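You operate a simulated robot arm through the tools that you are given. There is no shell and no other tool.

The job below is to be done with a simulated robot arm. You get a single attempt, and the scene is never put back.

## Task
Put things in order on the counter in front of the canisters. At the end: the dough mould with a white grip stands where the green baking cup stood; the green baking cup is on the beige round rolling board; the silver tumbler banded green stands where the dough mould with a yellow grip stood; the silver flask stands where the silver tumbler banded green stood; the dough mould with a yellow grip stands where the dough mould with a white grip stood; whatever was shut is shut again. Leave all else as you found it, and nothing knocked over.

It is judged by the outcome, as a careful person would: the job done as asked, and still so three seconds after it is handed in. It fails if anything else is knocked over, pushed out of place, dropped, spilled or broken.

## Robot
A 7-joint arm with a two-finger gripper, fixed in place. Base frame: the origin is at the foot of the arm, x ahead of it, y to its left, z up; the work surface is at about z = 860. Lengths are in mm, angles in rad, forces in N, time in s.
With the tool pointing down near the work surface it reaches from about 340 to 720 mm from the base axis. Its first joint turns from -1.152 to 1.152 rad. Payload 2.45 kg.
The tool frame sits at the grasp point between the pads (the TCP): z along the fingers, y along the line on which they close. The tips reach 26 mm beyond it. The gripper opens to 96 mm. The gripper's body begins 69 mm behind the TCP.
Orientation is that of the tool frame in the base frame, as a unit quaternion [w, x, y, z]. With the fingers straight down and closing along the base's y, the tool's x points along the base's -x, its y along +y and its z along -z.

## Interface
- The arm moves only by the tool nudge_tool. Its argument "commands" is a list of rows, each an object (a shift or turn left out is 0, a gripper value left out holds the last) with "angular": the turn, a rotation vector about the tool's x, y, z in rad, a list of three; "linear": the shift along the tool's x, y, z in mm, a list of three; "gripper": the closure in counts, from 0 (fully open) to 255 (shut). In form: [{"angular": [ax, ay, az], "linear": [dx, dy, dz], "gripper": gripper}, ...]. A call has 1 to 20 rows; each row is the pose to reach, as a shift and turn from the pose commanded when the call began, along the tool's axes at that moment. Each row takes 0.2 s and may step no farther than 50 mm and 0.15 rad from the row before; otherwise, or with a gripper value out of range, the whole call is refused. Where a pose cannot be reached the arm comes as near as it can. A force on the tool above 40 N (or 10 N above the force at the start of the call, whichever is more), or a blocked arm, ends the call early, and 0.2 s more pass. Each finger halts on what it meets, pressing with about 33 N; the grip force reading is that of the motor and also rises with nothing between the fingers. The clock runs only during rows and for 0.2 s after the last one: add rows that repeat a pose to give the fingers time. It gives the time, the measured TCP pose, the force on the tool (base axes), the opening and the grip force at its end, in the units of the frame above (readings bear some noise), with the torque about the TCP (base axes, N m) and any sound that the robot's microphone picked up.
- Cameras (640 x 400 px; columns grow to the right, rows downward): "scene" is fixed at [152, -379.5, 1426.7]; the picture's right is [0.89, -0.46, 0.00], its down [-0.25, -0.48, -0.84] and it looks along [0.39, 0.75, -0.54] (base axes); focal length 354 px, centre (320, 200). "wrist" rides on the gripper at [82, 3, -98] in the tool frame; the picture's right is [-0.04, 1.00, 0.00], its down [-0.73, -0.03, -0.68] and it looks along [-0.68, -0.03, 0.73] (tool axes); focal length 256 px, centre (320, 200). There is no depth. A picture from a camera that has moved, and an enlarged one, comes with that camera's place and axes in the base frame and with its lens.
- snapshot(camera): a new picture of that camera. No time passes.
- inspect(camera, box): a new picture of the part [left, top, right, bottom] of that camera's present view, enlarged. No time passes.
- sign_off(): hands the job in; it is judged then, once.

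Nothing tells you positions but the pictures and the camera data. Unless the task says otherwise, let go and move clear before handing in.

The tools are called after "Call:" as a command line: name --argument value ..., lists and objects as JSON in quotes. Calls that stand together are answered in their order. nudge_tool: Moves the arm, as the interface text tells. Its arguments: {"type":"object","properties":{"commands":{"type":"array","items":{"type":"object","properties":{"angular":{"type":"array","items":{"type":"number"}},"linear":{"type":"array","items":{"type":"number"}},"gripper":{"type":"number"}}}}},"required":["commands"]} The other tools are called the same way: snapshot (camera) takes a picture; inspect (camera, box) takes an enlarged picture of a part of a camera's view; sign_off () hands the job in.

At the start:

```text
time_s: 0.0
eef_pos: [389.0, 99.5, 1190.7]
orientation: [0.0, -0.001, 1.0, 0.001]
ft_force: [0.3, -0.5, -0.1]
wrist_torque: [0.02, 0.01, -0.01]
finger_gap: 96.4
finger_force: 0.1
```

scene: 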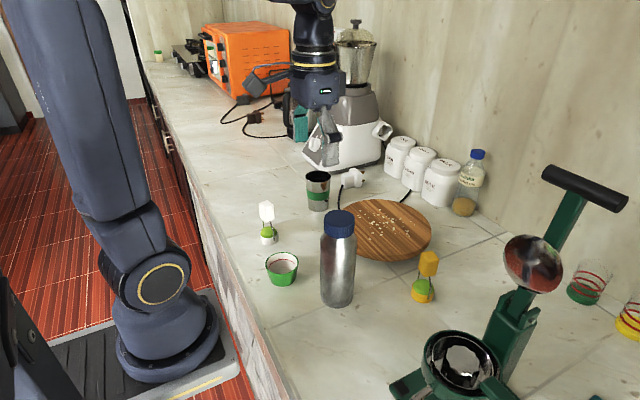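
wrist: 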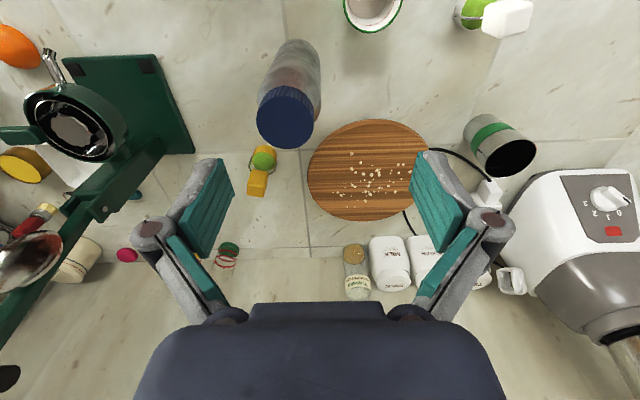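

I see the silver flask, the green baking cup, the two dough moulds (white grip and yellow grip), the green-banded tumbler and the round board between the arm and the canisters. I'll look closer at each before moving anything.

Call:
inspect --camera "scene" --box '[240, 150, 340, 300]'

Call:
inspect --camera "scene" --box '[300, 180, 460, 320]'

Call:
inspect --camera "wrist" --box '[220, 0, 560, 220]'

```text
2.67 times, centred on (290, 225) of scene
camera zoom: at [152.0, -379.5, 1426.7], right [0.89, -0.46, 0.0], down [-0.25, -0.48, -0.84], along [0.39, 0.75, -0.54], focal length 944 px, centre (400, 133)
```

zoom: 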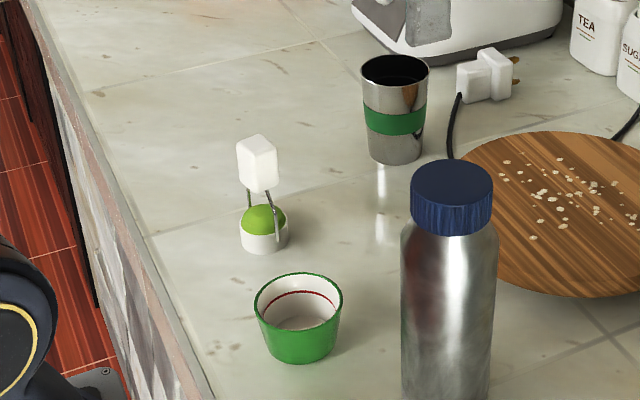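

```text
2.86 times, centred on (380, 250) of scene
camera zoom: at [152.0, -379.5, 1426.7], right [0.89, -0.46, 0.0], down [-0.25, -0.48, -0.84], along [0.39, 0.75, -0.54], focal length 1012 px, centre (149, 57)
```

zoom: 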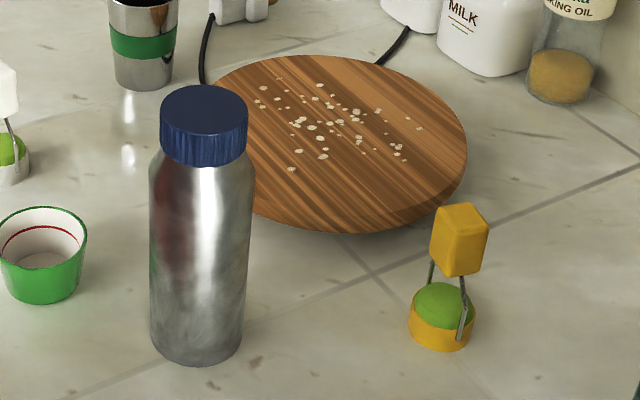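

```text
1.82 times, centred on (390, 110) of wrist
camera zoom: at [307.4, 102.2, 1291.0], right [0.04, 1.0, 0.0], down [0.73, -0.03, 0.68], along [0.68, -0.03, -0.73], focal length 465 px, centre (193, 364)
```

zoom: 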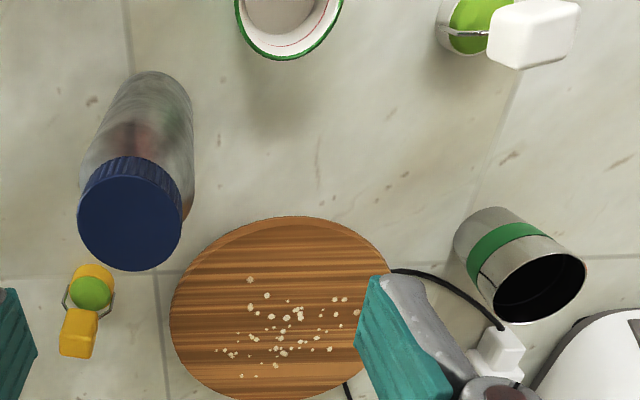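

I place the green cup near (338,157), the white mould near (357,296), the tumbler near (533,369), the flask near (412,49) and the yellow mould near (574,-24). The board centre is near (620,187). The order is cup, white mould, yellow mould, tumbler, flask; first I'll hover over the cup to refine its position.

Call:
nudge_tool --commands '[{"linear": [13, 14, 35], "gripper": 0}, {"linear": [26, 29, 70], "gripper": 0}, {"linear": [39, 43, 105], "gripper": 0}, {"linear": [51, 57.5, 140], "gripper": 0}, {"linear": [51, 57.5, 140], "gripper": 0}]'

Call:
snapshot --camera "wrist"

Call:
snapshot --camera "scene"

```text
time_s: 1.2
eef_pos: [339.0, 156.8, 1051.5]
orientation: [0.0, 0.0, 1.0, 0.0]
ft_force: [-1.4, -0.6, -1.1]
wrist_torque: [0.02, 0.02, 0.0]
finger_gap: 96.0
finger_force: 0.1
```

```text
taken
camera wrist: at [257.4, 160.1, 1150.2], right [0.04, 1.0, 0.0], down [0.73, -0.03, 0.68], along [0.68, -0.03, -0.73], focal length 256 px, centre (320, 200)
```

wrist: 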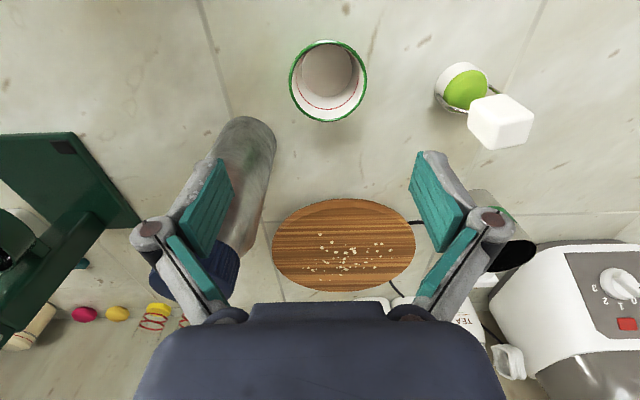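

```text
taken
```

scene: 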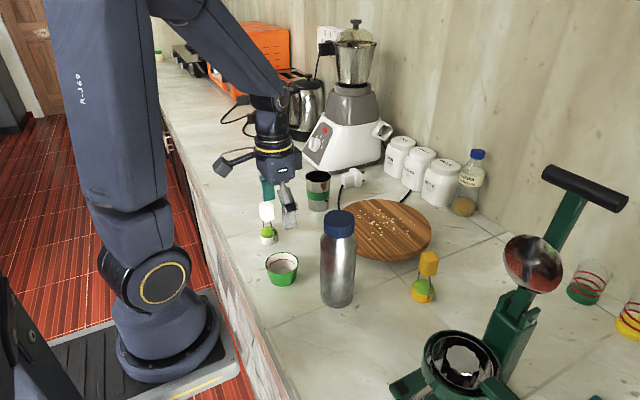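

The cup sits nearly under the tool, slightly to +y of it. I'll enlarge the wrist view, then hover over the other objects to measure their original spots before moving anything.

Call:
inspect --camera "wrist" --box '[260, 20, 420, 140]'

Call:
inspect --camera "wrist" --box '[420, 30, 560, 160]'

Call:
nudge_tool --commands '[{"linear": [-9, 35, 0], "gripper": 0}, {"linear": [-18, 70, 0], "gripper": 0}, {"linear": [-18, 105, 0], "gripper": 0}, {"linear": [-18, 144, 0], "gripper": 0}, {"linear": [-18, 144, 0], "gripper": 0}]'

Call:
snapshot --camera "wrist"

Call:
snapshot --camera "scene"

```text
3.33 times, centred on (340, 80) of wrist
camera zoom: at [257.4, 160.1, 1150.2], right [0.04, 1.0, 0.0], down [0.73, -0.03, 0.68], along [0.68, -0.03, -0.73], focal length 853 px, centre (253, 600)
```

zoom: 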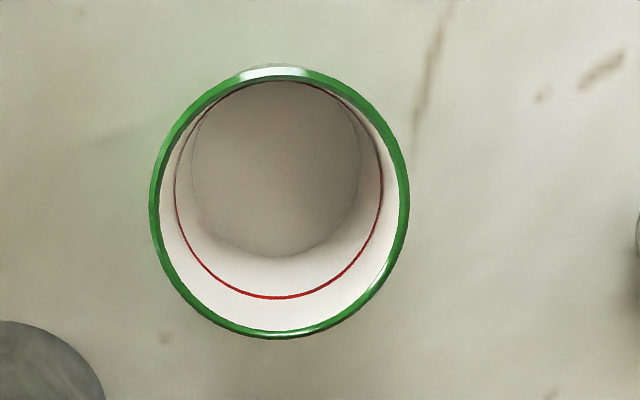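

```text
3.08 times, centred on (490, 95) of wrist
camera zoom: at [257.4, 160.1, 1150.2], right [0.04, 1.0, 0.0], down [0.73, -0.03, 0.68], along [0.68, -0.03, -0.73], focal length 788 px, centre (-203, 523)
```

zoom: 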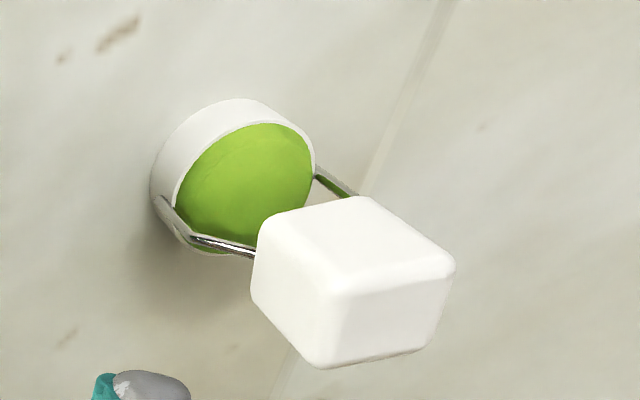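

```text
time_s: 2.4
eef_pos: [357.3, 301.7, 1049.2]
orientation: [-0.001, 0.0, 1.0, 0.002]
ft_force: [0.5, 0.4, -0.1]
wrist_torque: [-0.02, 0.03, 0.0]
finger_gap: 96.1
finger_force: 0.1
```

```text
taken
camera wrist: at [275.6, 303.5, 1148.9], right [0.04, 1.0, 0.0], down [0.73, -0.03, 0.68], along [0.68, -0.03, -0.73], focal length 256 px, centre (320, 200)
```

wrist: 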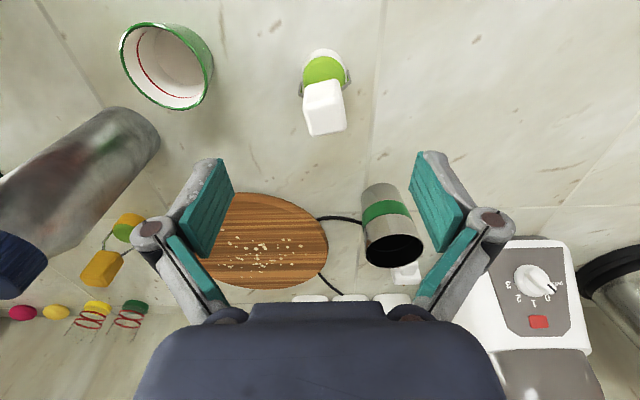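

```text
taken
```

scene: 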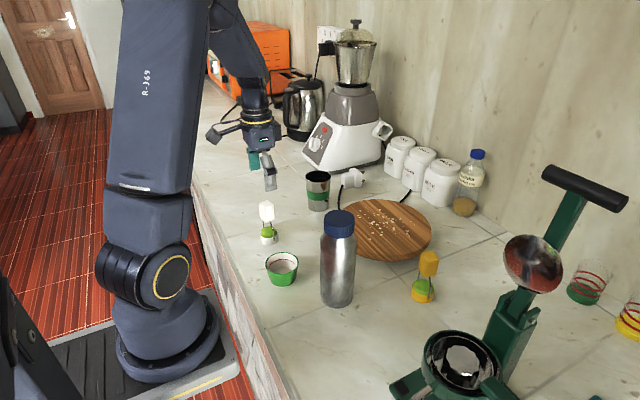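

The white mould is almost directly below now. I'll enlarge it and the tumbler, then go on to the tumbler.

Call:
inspect --camera "wrist" --box '[270, 30, 390, 150]'

Call:
nudge_tool --commands '[{"linear": [-40, 15, 0], "gripper": 0}, {"linear": [-80, 30, 0], "gripper": 0}, {"linear": [-120, 45, 0], "gripper": 0}, {"linear": [-160, 60, 0], "gripper": 0}, {"linear": [-176, 74, 0], "gripper": 0}, {"linear": [-176, 74, 0], "gripper": 0}]'

Call:
snapshot --camera "wrist"

Call:
inspect --camera "wrist" --box '[240, 40, 400, 160]'

Call:
snapshot --camera "scene"

```text
3.33 times, centred on (330, 90) of wrist
camera zoom: at [275.6, 303.5, 1148.9], right [0.04, 1.0, 0.0], down [0.73, -0.03, 0.68], along [0.68, -0.03, -0.73], focal length 853 px, centre (287, 567)
```

zoom: 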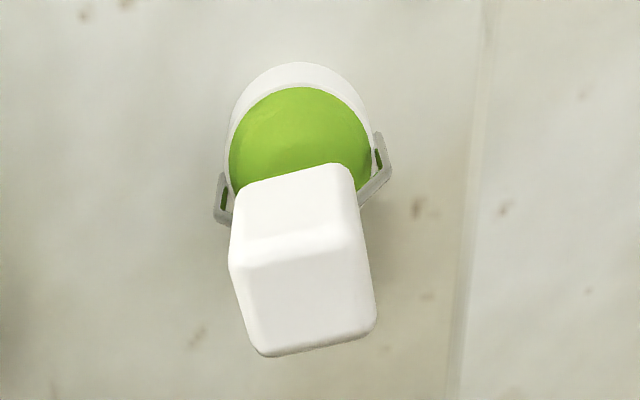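

```text
time_s: 3.8
eef_pos: [534.5, 375.4, 1051.4]
orientation: [0.0, 0.0, 1.0, 0.0]
ft_force: [0.0, 0.8, 0.3]
wrist_torque: [0.0, -0.02, -0.02]
finger_gap: 96.0
finger_force: 0.1
```

```text
taken
camera wrist: at [451.4, 377.3, 1151.3], right [0.04, 1.0, 0.0], down [0.73, -0.03, 0.68], along [0.68, -0.03, -0.73], focal length 256 px, centre (320, 200)
```

wrist: 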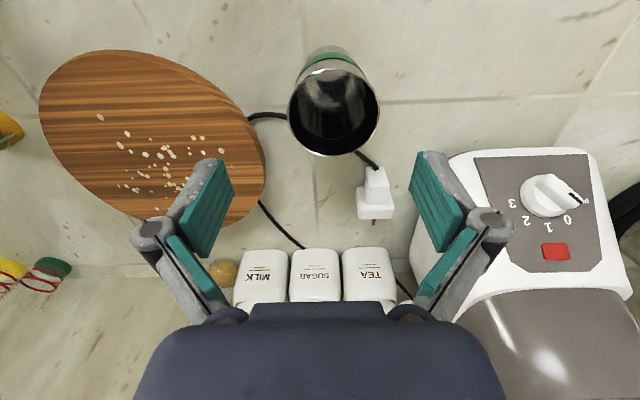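

```text
3.33 times, centred on (320, 100) of wrist
camera zoom: at [451.4, 377.3, 1151.3], right [0.04, 1.0, 0.0], down [0.73, -0.03, 0.68], along [0.68, -0.03, -0.73], focal length 853 px, centre (320, 533)
```

zoom: 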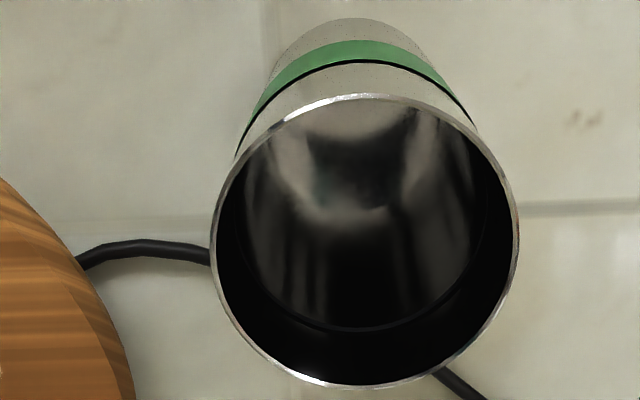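

```text
taken
```

scene: 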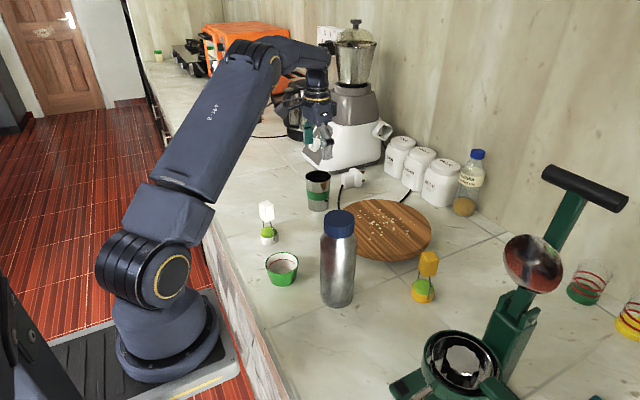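

The tumbler reads at about (539,384) and the white mould at about (358,304), with its grip turned roughly 17°. Next I'll look over the board and the yellow mould.

Call:
nudge_tool --commands '[{"linear": [-5, -40, 0], "gripper": 0}, {"linear": [-20, -80, 0], "gripper": 0}, {"linear": [-35, -120, 0], "gripper": 0}, {"linear": [-35, -160, 0], "gripper": 0}, {"linear": [-35, -188, 0], "gripper": 0}, {"linear": [-35, -188, 0], "gripper": 0}]'

Call:
snapshot --camera "wrist"

Call:
inspect --camera "wrist" --box '[200, 20, 440, 170]'

Call:
nudge_tool --commands '[{"linear": [0, -40, 0], "gripper": 0}, {"linear": [0, -80, 0], "gripper": 0}, {"linear": [0, -120, 0], "gripper": 0}, {"linear": [0, -160, 0], "gripper": 0}, {"linear": [0, -205, 0], "gripper": 0}, {"linear": [0, -205, 0], "gripper": 0}]'

Call:
snapshot --camera "wrist"

Call:
inspect --camera "wrist" --box '[260, 40, 380, 160]'

```text
time_s: 5.2
eef_pos: [567.7, 185.5, 1051.2]
orientation: [0.0, -0.001, 1.0, -0.001]
ft_force: [0.6, -0.3, -0.7]
wrist_torque: [0.01, 0.03, 0.04]
finger_gap: 96.3
finger_force: 0.1
```

```text
taken
camera wrist: at [485.9, 188.1, 1151.1], right [0.04, 1.0, 0.0], down [0.73, -0.03, 0.68], along [0.68, -0.03, -0.73], focal length 256 px, centre (320, 200)
```

wrist: 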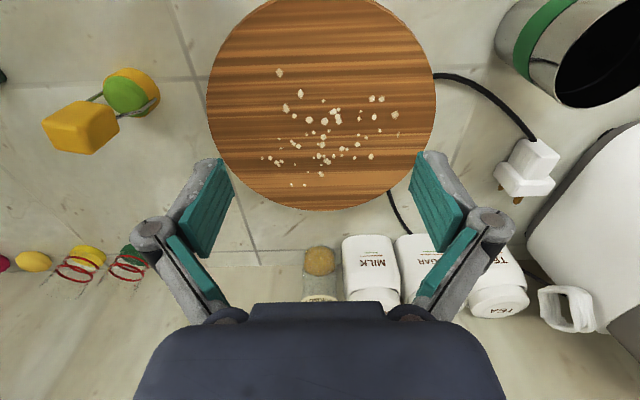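

```text
2.67 times, centred on (320, 95) of wrist
camera zoom: at [485.9, 188.1, 1151.1], right [0.04, 1.0, 0.0], down [0.73, -0.03, 0.68], along [0.68, -0.03, -0.73], focal length 683 px, centre (320, 480)
```

zoom: 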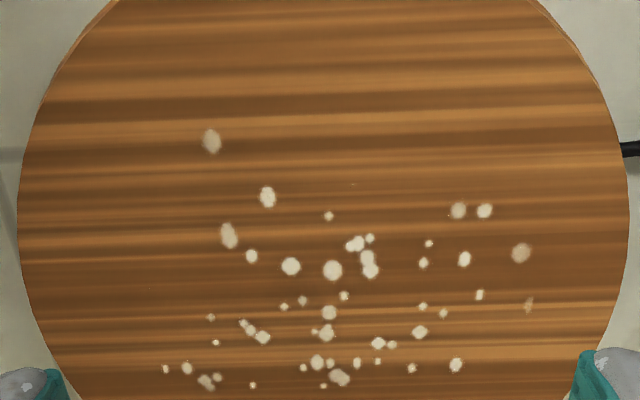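

```text
time_s: 6.6
eef_pos: [566.8, -17.4, 1052.0]
orientation: [0.001, 0.0, 1.0, 0.0]
ft_force: [-0.5, -0.1, -0.8]
wrist_torque: [-0.01, 0.01, 0.0]
finger_gap: 96.0
finger_force: 0.0
```

```text
taken
camera wrist: at [484.7, -15.4, 1151.2], right [0.04, 1.0, 0.0], down [0.73, -0.03, 0.68], along [0.68, -0.03, -0.73], focal length 256 px, centre (320, 200)
```

wrist: 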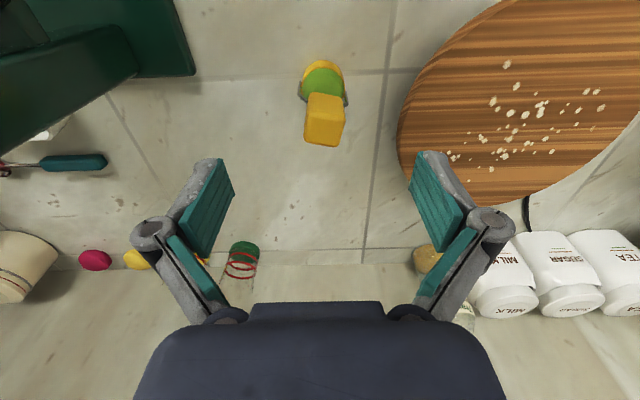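

```text
3.33 times, centred on (320, 100) of wrist
camera zoom: at [484.7, -15.4, 1151.2], right [0.04, 1.0, 0.0], down [0.73, -0.03, 0.68], along [0.68, -0.03, -0.73], focal length 853 px, centre (320, 533)
```

zoom: 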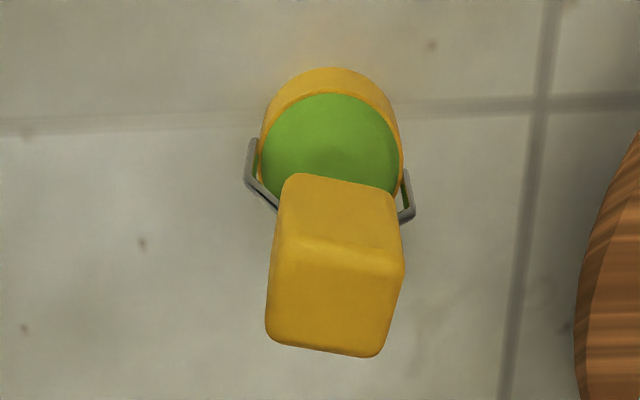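

Board centre reads about (632,185), radius about 125, and the yellow mould about (579,-16), turned about -14°. I'm now going back around the flask to sit above the green cup and check alignment before descending.

Call:
nudge_tool --commands '[{"linear": [0, 40, 0], "gripper": 0}, {"linear": [0, 80, 0], "gripper": 0}, {"linear": [0, 120, 0], "gripper": 0}, {"linear": [0, 160, 0], "gripper": 0}, {"linear": [0, 203, 0], "gripper": 0}, {"linear": [45, 203, 0], "gripper": 0}, {"linear": [90, 203, 0], "gripper": 0}, {"linear": [135, 203, 0], "gripper": 0}, {"linear": [180, 203, 0], "gripper": 0}, {"linear": [215, 190, 0], "gripper": 0}, {"linear": [226, 182, 10], "gripper": 0}, {"linear": [226, 182, 40], "gripper": 0}, {"linear": [226, 182, 70], "gripper": 0}, {"linear": [226, 182, 70], "gripper": 0}]'

Call:
snapshot --camera "wrist"

Call:
snapshot --camera "scene"

```text
time_s: 9.6
eef_pos: [341.4, 165.5, 977.7]
orientation: [0.0, 0.0, 1.0, 0.0]
ft_force: [0.2, 0.9, 0.3]
wrist_torque: [0.02, 0.01, 0.02]
finger_gap: 96.0
finger_force: 0.1
```

```text
taken
camera wrist: at [259.6, 167.5, 1078.9], right [0.04, 1.0, 0.0], down [0.73, -0.03, 0.68], along [0.68, -0.03, -0.73], focal length 256 px, centre (320, 200)
```

wrist: 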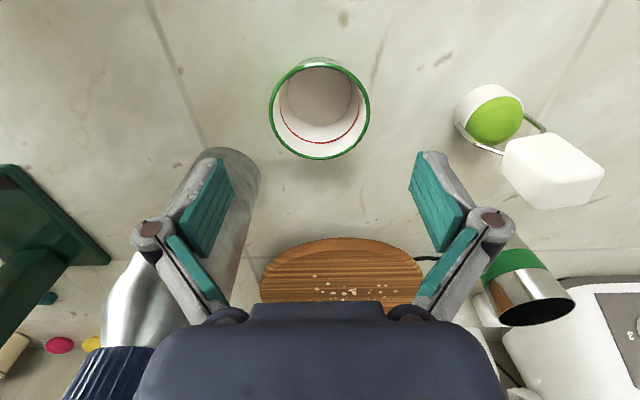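

```text
taken
```

scene: 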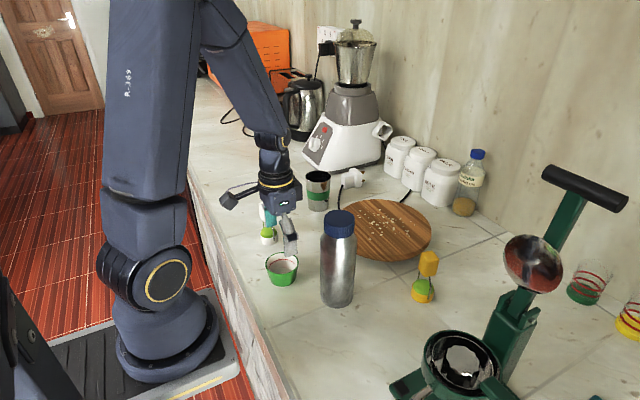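

The cup is centred under the tool at about (341,164). I'm descending around the rim and closing.

Call:
nudge_tool --commands '[{"linear": [0, 0, 30], "gripper": 0}, {"linear": [0, 0, 60], "gripper": 0}, {"linear": [0, 0, 80], "gripper": 0}, {"linear": [0, 0, 87], "gripper": 0}, {"linear": [0, 0, 87], "gripper": 0}]'

Call:
snapshot --camera "wrist"

Call:
inspect --camera "scene" --box '[230, 200, 330, 300]'

```text
time_s: 10.8
eef_pos: [340.7, 163.3, 892.1]
orientation: [0.001, 0.0, 1.0, -0.001]
ft_force: [-0.9, -0.7, -0.2]
wrist_torque: [-0.01, 0.03, 0.02]
finger_gap: 95.8
finger_force: 0.1
```

```text
taken
camera wrist: at [259.0, 166.3, 992.3], right [0.04, 1.0, 0.0], down [0.73, -0.03, 0.68], along [0.68, -0.03, -0.73], focal length 256 px, centre (320, 200)
```

wrist: 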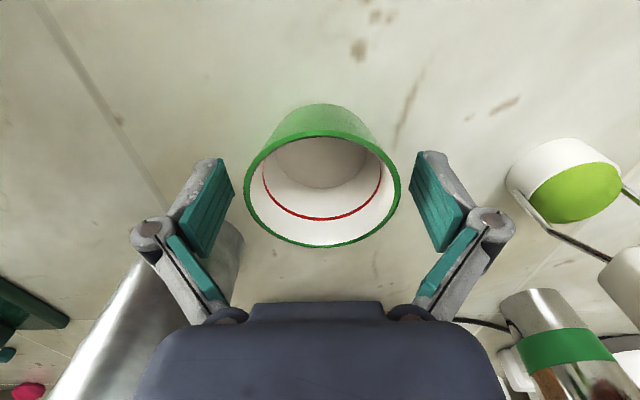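

```text
4.00 times, centred on (280, 250) of scene
camera zoom: at [152.0, -379.5, 1426.7], right [0.89, -0.46, 0.0], down [-0.25, -0.48, -0.84], along [0.39, 0.75, -0.54], focal length 1416 px, centre (480, 0)
```

zoom: 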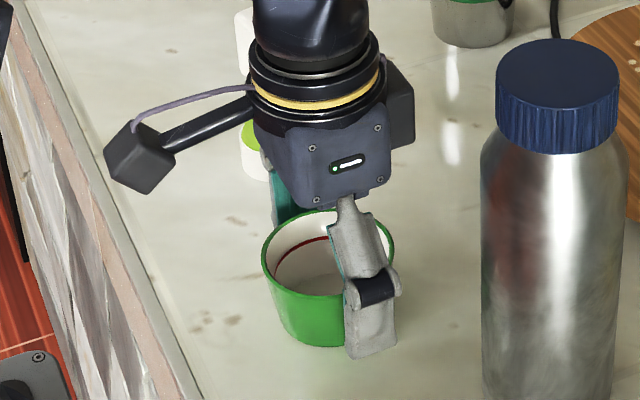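

The rim lies evenly between the pads with the centre aligned. I'm closing and then lifting a little.

Call:
nudge_tool --commands '[{"gripper": 200}, {"gripper": 200}, {"gripper": 200}, {"gripper": 200}, {"gripper": 200}]'

Call:
snapshot --camera "wrist"

```text
time_s: 12.0
eef_pos: [341.2, 164.1, 892.9]
orientation: [0.0, 0.001, 1.0, -0.001]
ft_force: [-1.2, -0.3, 9.3]
wrist_torque: [-0.06, 0.01, 0.04]
finger_gap: 68.9
finger_force: 33.4
```

```text
taken
camera wrist: at [259.0, 166.4, 992.6], right [0.04, 1.0, 0.0], down [0.73, -0.03, 0.68], along [0.68, -0.03, -0.73], focal length 256 px, centre (320, 200)
```

wrist: 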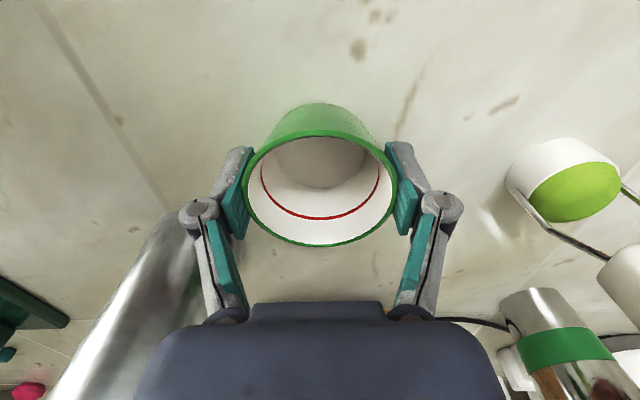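

Closed at 68.9 mm. I'm lifting slowly and checking that the cup comes along.

Call:
nudge_tool --commands '[{"linear": [0, 0, -3], "gripper": 200}, {"linear": [0, 0, -8], "gripper": 200}, {"linear": [0, 0, -15], "gripper": 200}, {"linear": [0, 0, -25], "gripper": 200}, {"linear": [0, 0, -25], "gripper": 200}]'

Call:
snapshot --camera "wrist"

Call:
inspect --camera "scene" --box '[230, 200, 330, 300]'

```text
time_s: 13.2
eef_pos: [340.5, 165.1, 917.6]
orientation: [0.0, 0.0, 1.0, -0.001]
ft_force: [0.3, -0.2, 0.0]
wrist_torque: [-0.03, -0.01, -0.01]
finger_gap: 68.7
finger_force: 33.3
```

```text
taken
camera wrist: at [258.4, 167.5, 1018.4], right [0.04, 1.0, 0.0], down [0.73, -0.03, 0.68], along [0.68, -0.03, -0.73], focal length 256 px, centre (320, 200)
```

wrist: 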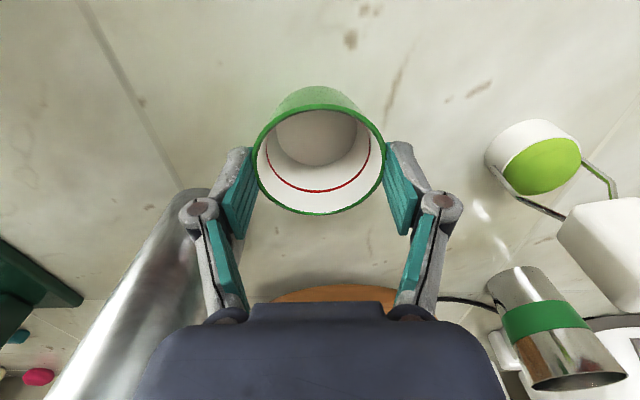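

```text
4.00 times, centred on (280, 250) of scene
camera zoom: at [152.0, -379.5, 1426.7], right [0.89, -0.46, 0.0], down [-0.25, -0.48, -0.84], along [0.39, 0.75, -0.54], focal length 1416 px, centre (480, 0)
```

zoom: 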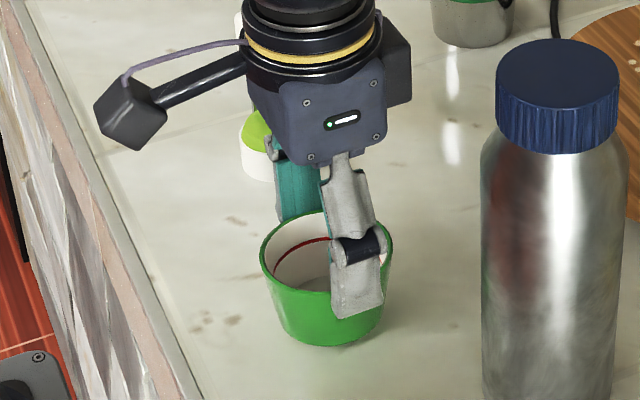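

The fingers rose but the cup stayed on the counter, so it slid through the pads. I'll look closely at the contact before trying again.

Call:
inspect --camera "wrist" --box '[220, 80, 420, 240]'

Call:
inspect --camera "scene" --box '[250, 220, 310, 295]'

```text
2.50 times, centred on (320, 160) of wrist
camera zoom: at [258.4, 167.5, 1018.4], right [0.04, 1.0, 0.0], down [0.73, -0.03, 0.68], along [0.68, -0.03, -0.73], focal length 640 px, centre (320, 300)
```

zoom: 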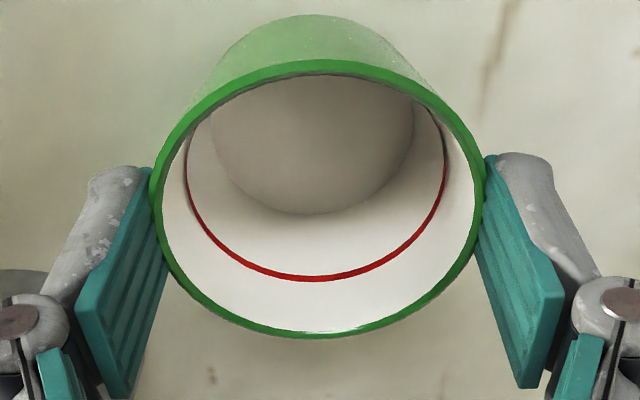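

```text
5.33 times, centred on (280, 258) of scene
camera zoom: at [152.0, -379.5, 1426.7], right [0.89, -0.46, 0.0], down [-0.25, -0.48, -0.84], along [0.39, 0.75, -0.54], focal length 1888 px, centre (533, -107)
```

zoom: 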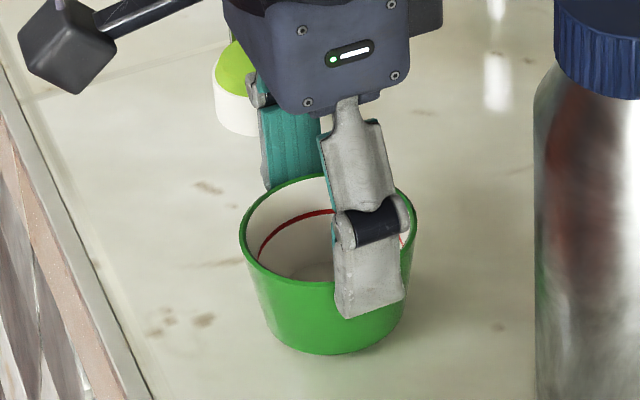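

The pads touch the rim only near their tips, and the cup never left the counter. I'll reopen, go deeper, squeeze at full closure and lift in tiny steps while reading the force.

Call:
nudge_tool --commands '[{"gripper": 0}, {"gripper": 0}, {"gripper": 0}, {"linear": [1, 0, 20], "gripper": 0}, {"linear": [1, 0, 29], "gripper": 0}, {"linear": [1, 0, 29], "gripper": 0}, {"linear": [1, 0, 29], "gripper": 255}, {"linear": [1, 0, 29], "gripper": 255}, {"linear": [1, 0, 29], "gripper": 255}, {"linear": [1, 0, 29], "gripper": 255}, {"linear": [1, 0, 29], "gripper": 255}]'

Call:
snapshot --camera "wrist"

Call:
nudge_tool --commands '[{"linear": [0, 0, -2], "gripper": 255}, {"linear": [0, 0, -2], "gripper": 255}]'

Call:
inspect --camera "wrist" --box '[220, 80, 420, 240]'

```text
time_s: 15.6
eef_pos: [340.3, 163.8, 890.4]
orientation: [0.0, 0.0, 1.0, 0.0]
ft_force: [-1.0, -1.0, 8.4]
wrist_torque: [0.03, -0.01, 0.04]
finger_gap: 67.1
finger_force: 33.1
```

```text
taken
camera wrist: at [257.7, 166.6, 989.9], right [0.04, 1.0, 0.0], down [0.73, -0.03, 0.68], along [0.68, -0.03, -0.73], focal length 256 px, centre (320, 200)
```

wrist: 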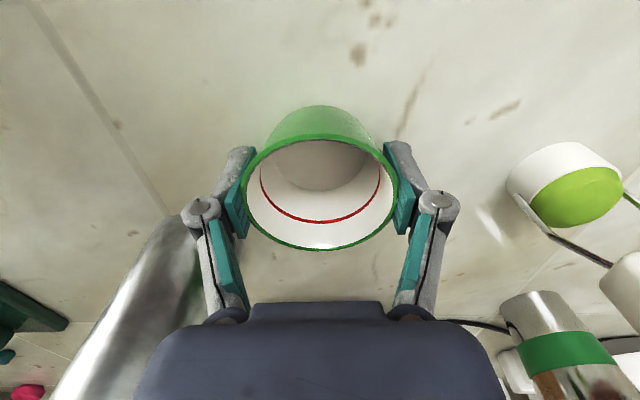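

```text
time_s: 16.2
eef_pos: [339.7, 163.8, 892.5]
orientation: [0.0, 0.0, 1.0, 0.0]
ft_force: [0.2, -0.7, -0.4]
wrist_torque: [0.0, -0.03, 0.0]
finger_gap: 66.8
finger_force: 32.9
```

```text
2.50 times, centred on (320, 160) of wrist
camera zoom: at [258.3, 166.8, 991.7], right [0.04, 1.0, 0.0], down [0.73, -0.03, 0.68], along [0.68, -0.03, -0.73], focal length 640 px, centre (320, 300)
```

zoom: 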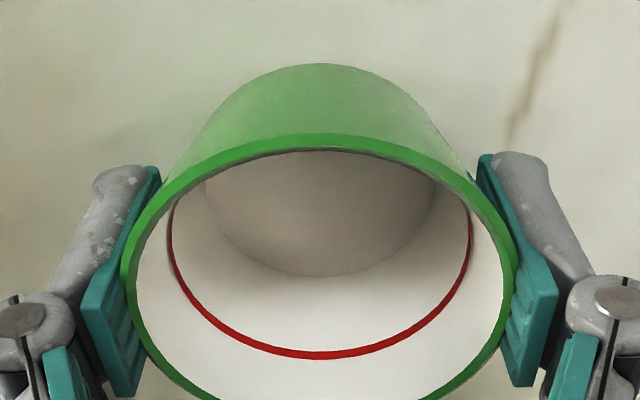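

This time the cup seems to rise with the fingers: the rim hasn't moved relative to the pads. I'll lift a bit more, slowly, and recheck.

Call:
nudge_tool --commands '[{"linear": [0, 0, -2], "gripper": 255}, {"linear": [0, 0, -4], "gripper": 255}, {"linear": [0, 0, -6], "gripper": 255}, {"linear": [0, 0, -8], "gripper": 255}, {"linear": [0, 0, -8], "gripper": 255}]'

Call:
inspect --camera "wrist" --box '[220, 80, 420, 240]'

Call:
inspect --camera "scene" --box '[250, 220, 310, 295]'

```text
time_s: 17.4
eef_pos: [340.1, 165.0, 899.9]
orientation: [0.0, 0.0, 1.0, -0.001]
ft_force: [-0.2, 0.6, -1.1]
wrist_torque: [0.01, -0.01, -0.04]
finger_gap: 66.7
finger_force: 32.7
```

```text
2.50 times, centred on (320, 160) of wrist
camera zoom: at [258.7, 167.2, 1000.1], right [0.04, 1.0, 0.0], down [0.73, -0.03, 0.68], along [0.68, -0.03, -0.73], focal length 640 px, centre (320, 300)
```

zoom: 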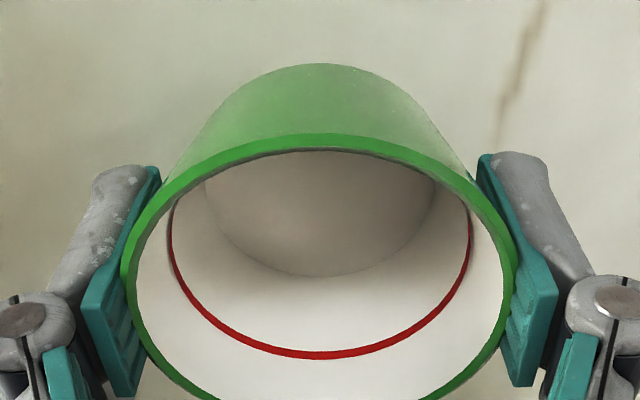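

```text
5.33 times, centred on (280, 258) of scene
camera zoom: at [152.0, -379.5, 1426.7], right [0.89, -0.46, 0.0], down [-0.25, -0.48, -0.84], along [0.39, 0.75, -0.54], focal length 1888 px, centre (533, -107)
```

zoom: 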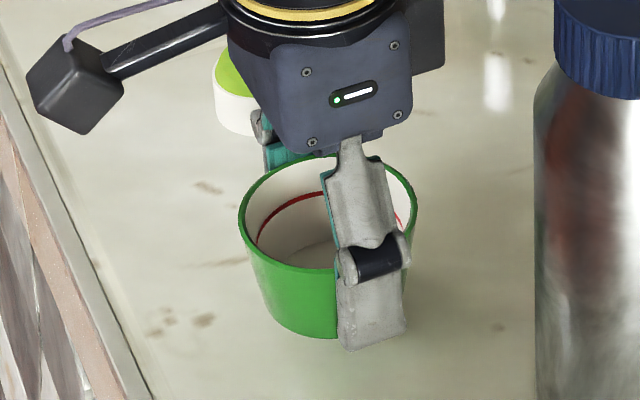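

The cup is clear of the counter and firmly held. I'm lifting it slowly to a carrying height.

Call:
nudge_tool --commands '[{"linear": [0, 0, -4], "gripper": 255}, {"linear": [0, 0, -9], "gripper": 255}, {"linear": [0, 0, -14], "gripper": 255}, {"linear": [0, 0, -20], "gripper": 255}, {"linear": [0, 0, -26], "gripper": 255}, {"linear": [0, 0, -32], "gripper": 255}, {"linear": [0, 0, -38], "gripper": 255}, {"linear": [0, 4, -44], "gripper": 255}, {"linear": [0, 8, -50], "gripper": 255}, {"linear": [0, 13, -55], "gripper": 255}, {"linear": [0, 18, -60], "gripper": 255}, {"linear": [0, 23, -60], "gripper": 255}, {"linear": [0, 26, -60], "gripper": 255}, {"linear": [0, 28, -60], "gripper": 255}, {"linear": [0, 28, -60], "gripper": 255}]'

Call:
inspect --camera "wrist" --box '[220, 80, 420, 240]'

Call:
snapshot --camera "scene"

```text
time_s: 20.6
eef_pos: [339.4, 192.7, 959.5]
orientation: [-0.001, 0.0, 1.0, 0.0]
ft_force: [0.1, 0.3, 0.0]
wrist_torque: [0.02, -0.02, 0.01]
finger_gap: 66.6
finger_force: 32.3
```

```text
2.50 times, centred on (320, 160) of wrist
camera zoom: at [258.1, 195.2, 1059.5], right [0.04, 1.0, 0.0], down [0.73, -0.03, 0.68], along [0.68, -0.03, -0.73], focal length 640 px, centre (320, 300)
```

zoom: 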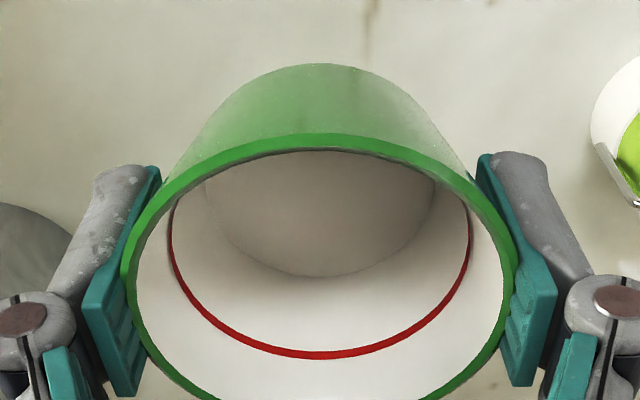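

```text
taken
```

scene: 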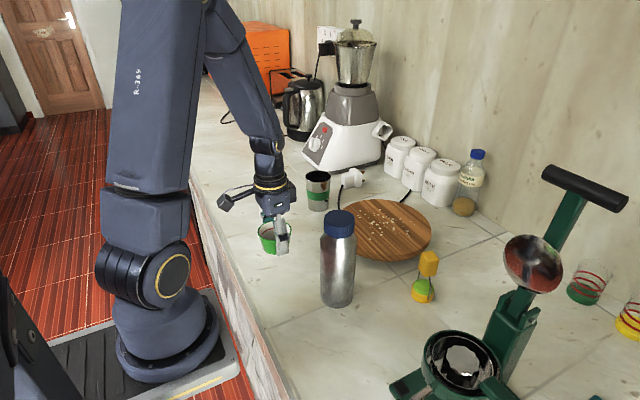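

The grip is steady. I'm carrying the cup over to the near part of the board, around (565,192).

Call:
nudge_tool --commands '[{"linear": [-5, 0, 0], "gripper": 255}, {"linear": [-14, 0, 0], "gripper": 255}, {"linear": [-26, 0, 0], "gripper": 255}, {"linear": [-40, 0, 0], "gripper": 255}, {"linear": [-55, 0, 0], "gripper": 255}, {"linear": [-70, 0, 0], "gripper": 255}, {"linear": [-85, 0, 0], "gripper": 255}, {"linear": [-100, 0, 0], "gripper": 255}, {"linear": [-115, 0, 0], "gripper": 255}, {"linear": [-130, 0, 0], "gripper": 255}, {"linear": [-145, 0, 0], "gripper": 255}, {"linear": [-160, 0, 0], "gripper": 255}, {"linear": [-175, 0, 0], "gripper": 255}, {"linear": [-190, 0, 0], "gripper": 255}, {"linear": [-203, 0, 0], "gripper": 255}, {"linear": [-213, 0, 0], "gripper": 255}, {"linear": [-220, 0, 0], "gripper": 255}, {"linear": [-225, 0, 0], "gripper": 255}, {"linear": [-225, 0, 0], "gripper": 255}]'

Call:
snapshot --camera "wrist"

Call:
inspect --camera "scene" --box '[300, 140, 460, 270]'

```text
time_s: 24.6
eef_pos: [564.6, 192.8, 960.4]
orientation: [0.0, 0.0, 1.0, 0.0]
ft_force: [0.2, -0.2, -1.0]
wrist_torque: [0.03, -0.01, 0.01]
finger_gap: 66.1
finger_force: 32.8
```

```text
taken
camera wrist: at [484.0, 194.9, 1060.0], right [0.04, 1.0, 0.0], down [0.73, -0.03, 0.68], along [0.68, -0.03, -0.73], focal length 256 px, centre (320, 200)
```

wrist: 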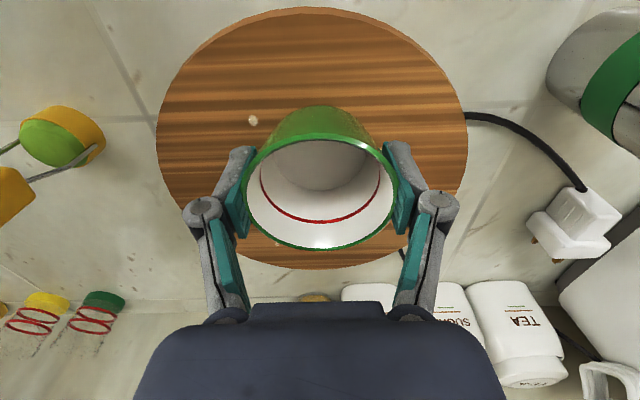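

```text
3.08 times, centred on (380, 205) of scene
camera zoom: at [152.0, -379.5, 1426.7], right [0.89, -0.46, 0.0], down [-0.25, -0.48, -0.84], along [0.39, 0.75, -0.54], focal length 1090 px, centre (135, 185)
```

zoom: 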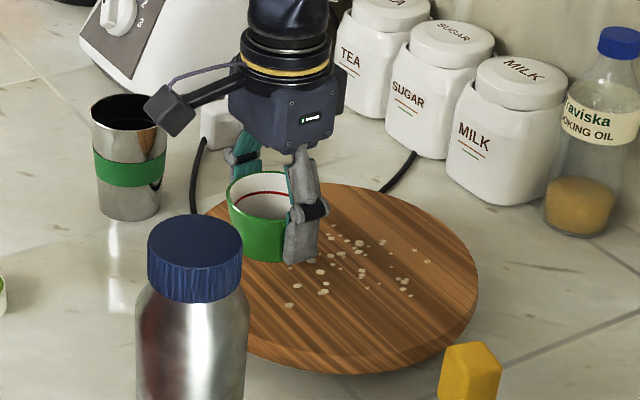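

The cup is over a crumb-free part of the board. I'm lowering it in stages and watching for contact force.

Call:
nudge_tool --commands '[{"linear": [0, 0, 5], "gripper": 255}, {"linear": [0, 0, 12], "gripper": 255}, {"linear": [0, 0, 20], "gripper": 255}, {"linear": [0, 0, 27], "gripper": 255}, {"linear": [0, 0, 32], "gripper": 255}, {"linear": [0, 0, 34], "gripper": 255}, {"linear": [0, 0, 34], "gripper": 255}]'

Call:
inspect --camera "scene" --box '[330, 160, 410, 230]'

```text
time_s: 26.2
eef_pos: [567.1, 192.0, 926.9]
orientation: [0.002, 0.001, 1.0, -0.001]
ft_force: [2.0, -1.6, 14.0]
wrist_torque: [0.09, -0.1, 0.03]
finger_gap: 68.6
finger_force: 33.5
```

```text
5.71 times, centred on (370, 195) of scene
camera zoom: at [151.8, -379.6, 1426.6], right [0.89, -0.46, 0.0], down [-0.25, -0.48, -0.84], along [0.39, 0.75, -0.54], focal length 2023 px, centre (34, 229)
```

zoom: 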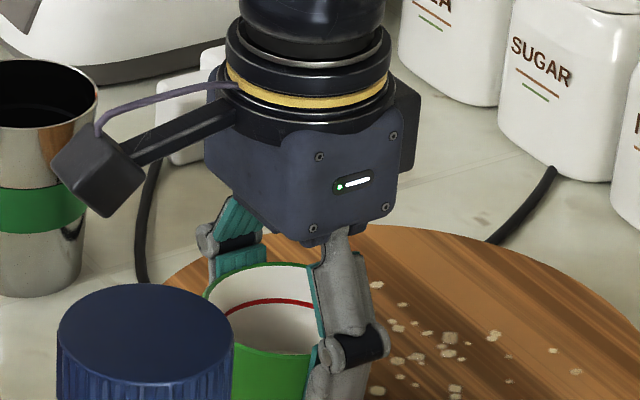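

Contact with the board shows as 14 N upward, so the cup is seated. I'm opening the fingers and rising straight up.

Call:
nudge_tool --commands '[{"linear": [0, 0, -1], "gripper": 255}, {"linear": [0, 0, -1], "gripper": 0}, {"linear": [0, 0, -1], "gripper": 0}, {"linear": [0, 0, -1], "gripper": 0}, {"linear": [0, 0, -1], "gripper": 0}, {"linear": [0, 0, -10], "gripper": 0}, {"linear": [0, 0, -30], "gripper": 0}, {"linear": [0, 0, -60], "gripper": 0}, {"linear": [0, 0, -100], "gripper": 0}, {"linear": [0, 0, -124], "gripper": 0}, {"linear": [0, 0, -124], "gripper": 0}]'

Call:
snapshot --camera "wrist"

Call:
inspect --camera "scene" --box '[300, 150, 460, 270]'

```text
time_s: 28.6
eef_pos: [564.6, 191.9, 1051.2]
orientation: [0.0, 0.0, 1.0, -0.001]
ft_force: [-0.1, 0.4, 0.0]
wrist_torque: [-0.02, -0.02, -0.04]
finger_gap: 96.2
finger_force: 0.0
```

```text
taken
camera wrist: at [483.8, 193.9, 1151.0], right [0.04, 1.0, 0.0], down [0.73, -0.03, 0.68], along [0.68, -0.03, -0.73], focal length 256 px, centre (320, 200)
```

wrist: 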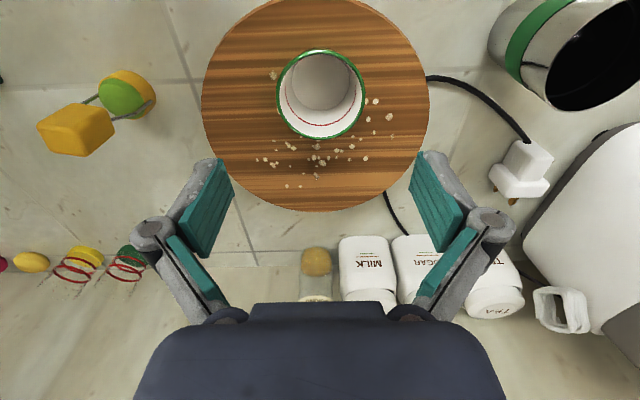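

```text
3.33 times, centred on (380, 210) of scene
camera zoom: at [152.0, -379.5, 1426.7], right [0.89, -0.46, 0.0], down [-0.25, -0.48, -0.84], along [0.39, 0.75, -0.54], focal length 1180 px, centre (120, 167)
```

zoom: 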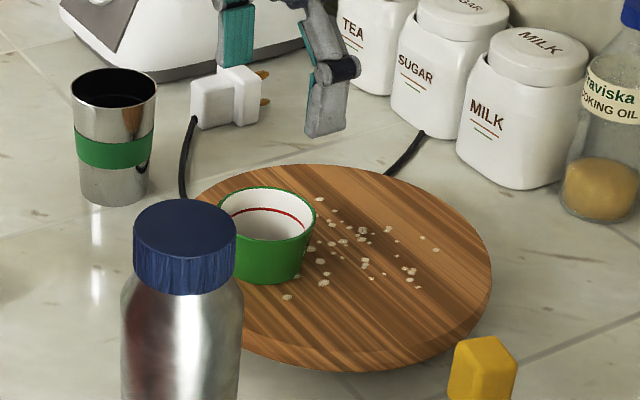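

The cup is standing on the board and the crumbs look undisturbed. Next I'm going above the white mould and turning the gripper about 0.30 rad to match its grip block.

Call:
nudge_tool --commands '[{"linear": [41, 22, 0], "gripper": 0}, {"linear": [82, 45, 0], "gripper": 0}, {"linear": [123, 67, 0], "gripper": 0}, {"linear": [164, 90, 0], "angular": [0, 0, -0.1], "gripper": 0}, {"linear": [205.5, 112.3, 0], "angular": [0, 0, -0.2], "gripper": 0}, {"linear": [205.5, 112.3, 10], "angular": [0, 0, -0.3], "gripper": 0}, {"linear": [205.5, 112.3, 10], "angular": [0, 0, -0.3], "gripper": 0}]'

Call:
snapshot --camera "wrist"

Call:
inspect --camera "wrist" --box '[260, 40, 380, 160]'

```text
time_s: 30.2
eef_pos: [359.8, 303.9, 1039.4]
orientation: [0.0, -0.149, 0.989, 0.0]
ft_force: [-0.4, 0.3, 0.4]
wrist_torque: [0.0, 0.0, 0.0]
finger_gap: 96.1
finger_force: 0.1
```

```text
taken
camera wrist: at [281.2, 282.7, 1140.3], right [-0.26, 0.97, 0.0], down [0.71, 0.19, 0.68], along [0.66, 0.18, -0.73], focal length 256 px, centre (320, 200)
```

wrist: 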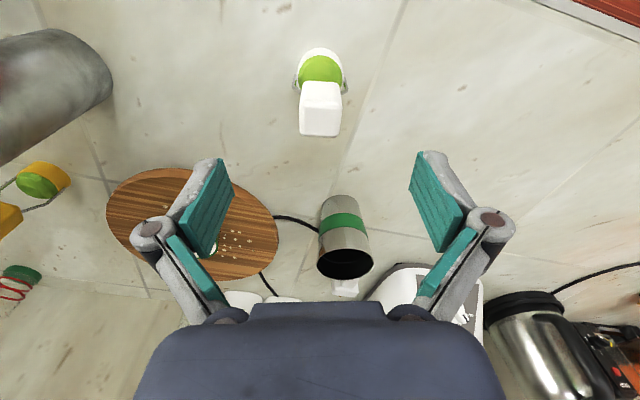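

```text
3.33 times, centred on (320, 100) of wrist
camera zoom: at [281.2, 282.7, 1140.3], right [-0.26, 0.97, 0.0], down [0.71, 0.19, 0.68], along [0.66, 0.18, -0.73], focal length 853 px, centre (320, 533)
```

zoom: 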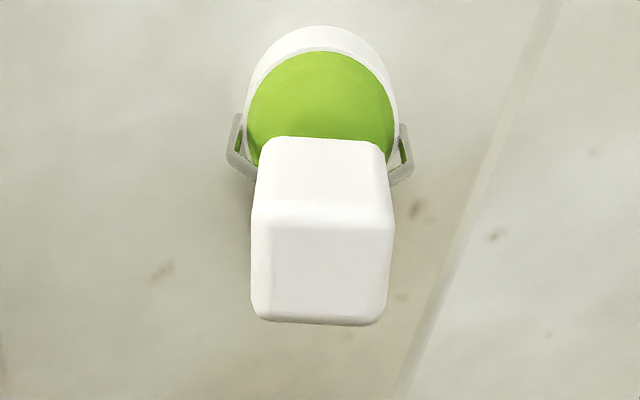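

The gripper is lined up with the white grip block, which spans roughly z 935–982. I'm descending to mid-block.

Call:
nudge_tool --commands '[{"linear": [1, 0, 25], "gripper": 0}, {"linear": [1, 0, 50], "gripper": 0}, {"linear": [1, 0, 70], "gripper": 0}, {"linear": [1, 0, 80], "gripper": 0}, {"linear": [1, 0, 80], "gripper": 0}]'

Call:
snapshot --camera "wrist"

Call:
inspect --camera "scene" --box '[220, 170, 320, 260]'

```text
time_s: 31.4
eef_pos: [358.2, 303.8, 960.0]
orientation: [-0.001, -0.149, 0.989, 0.0]
ft_force: [0.3, 0.4, -0.3]
wrist_torque: [0.01, 0.02, -0.02]
finger_gap: 96.0
finger_force: 0.0
```

```text
taken
camera wrist: at [279.4, 282.7, 1060.0], right [-0.26, 0.97, 0.0], down [0.71, 0.19, 0.68], along [0.66, 0.17, -0.73], focal length 256 px, centre (320, 200)
```

wrist: 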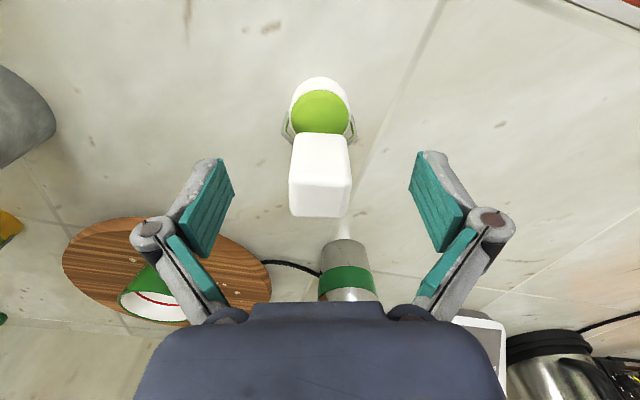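

```text
4.44 times, centred on (270, 215) of scene
camera zoom: at [152.0, -379.5, 1426.7], right [0.89, -0.46, 0.0], down [-0.25, -0.48, -0.84], along [0.39, 0.75, -0.54], focal length 1574 px, centre (542, 133)
```

zoom: 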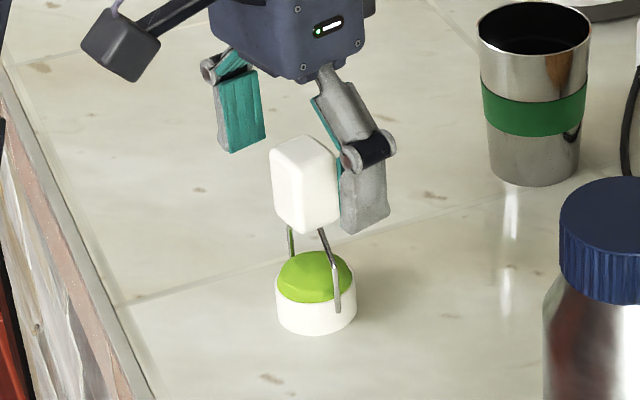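

The fingers bracket the block squarely. I'm closing on it.

Call:
nudge_tool --commands '[{"gripper": 255}, {"gripper": 255}, {"gripper": 255}, {"gripper": 255}, {"gripper": 255}, {"gripper": 255}, {"gripper": 255}]'

Call:
snapshot --camera "wrist"

Call:
inspect --camera "scene" --box '[220, 170, 320, 260]'

```text
time_s: 33.0
eef_pos: [359.3, 304.6, 960.5]
orientation: [0.0, -0.15, 0.989, 0.0]
ft_force: [-0.1, -0.2, 3.4]
wrist_torque: [0.04, -0.03, 0.0]
finger_gap: 29.4
finger_force: 32.9
```

```text
taken
camera wrist: at [279.5, 282.8, 1060.4], right [-0.26, 0.97, 0.0], down [0.71, 0.19, 0.68], along [0.66, 0.17, -0.73], focal length 256 px, centre (320, 200)
```

wrist: 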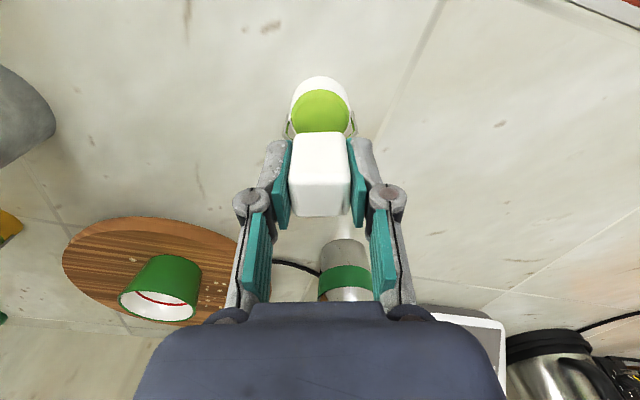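

```text
4.44 times, centred on (270, 215) of scene
camera zoom: at [152.0, -379.5, 1426.7], right [0.89, -0.46, 0.0], down [-0.25, -0.48, -0.84], along [0.39, 0.75, -0.54], focal length 1574 px, centre (542, 133)
```

zoom: 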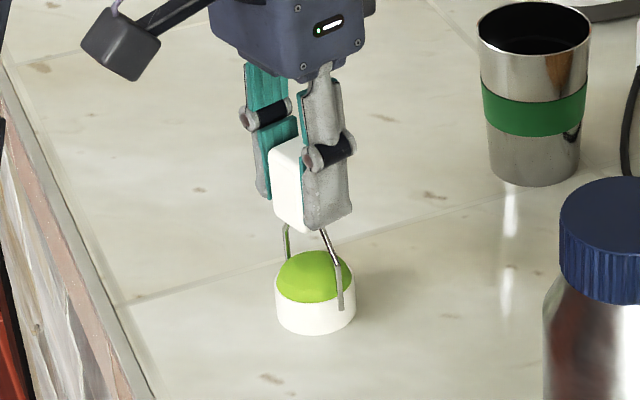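

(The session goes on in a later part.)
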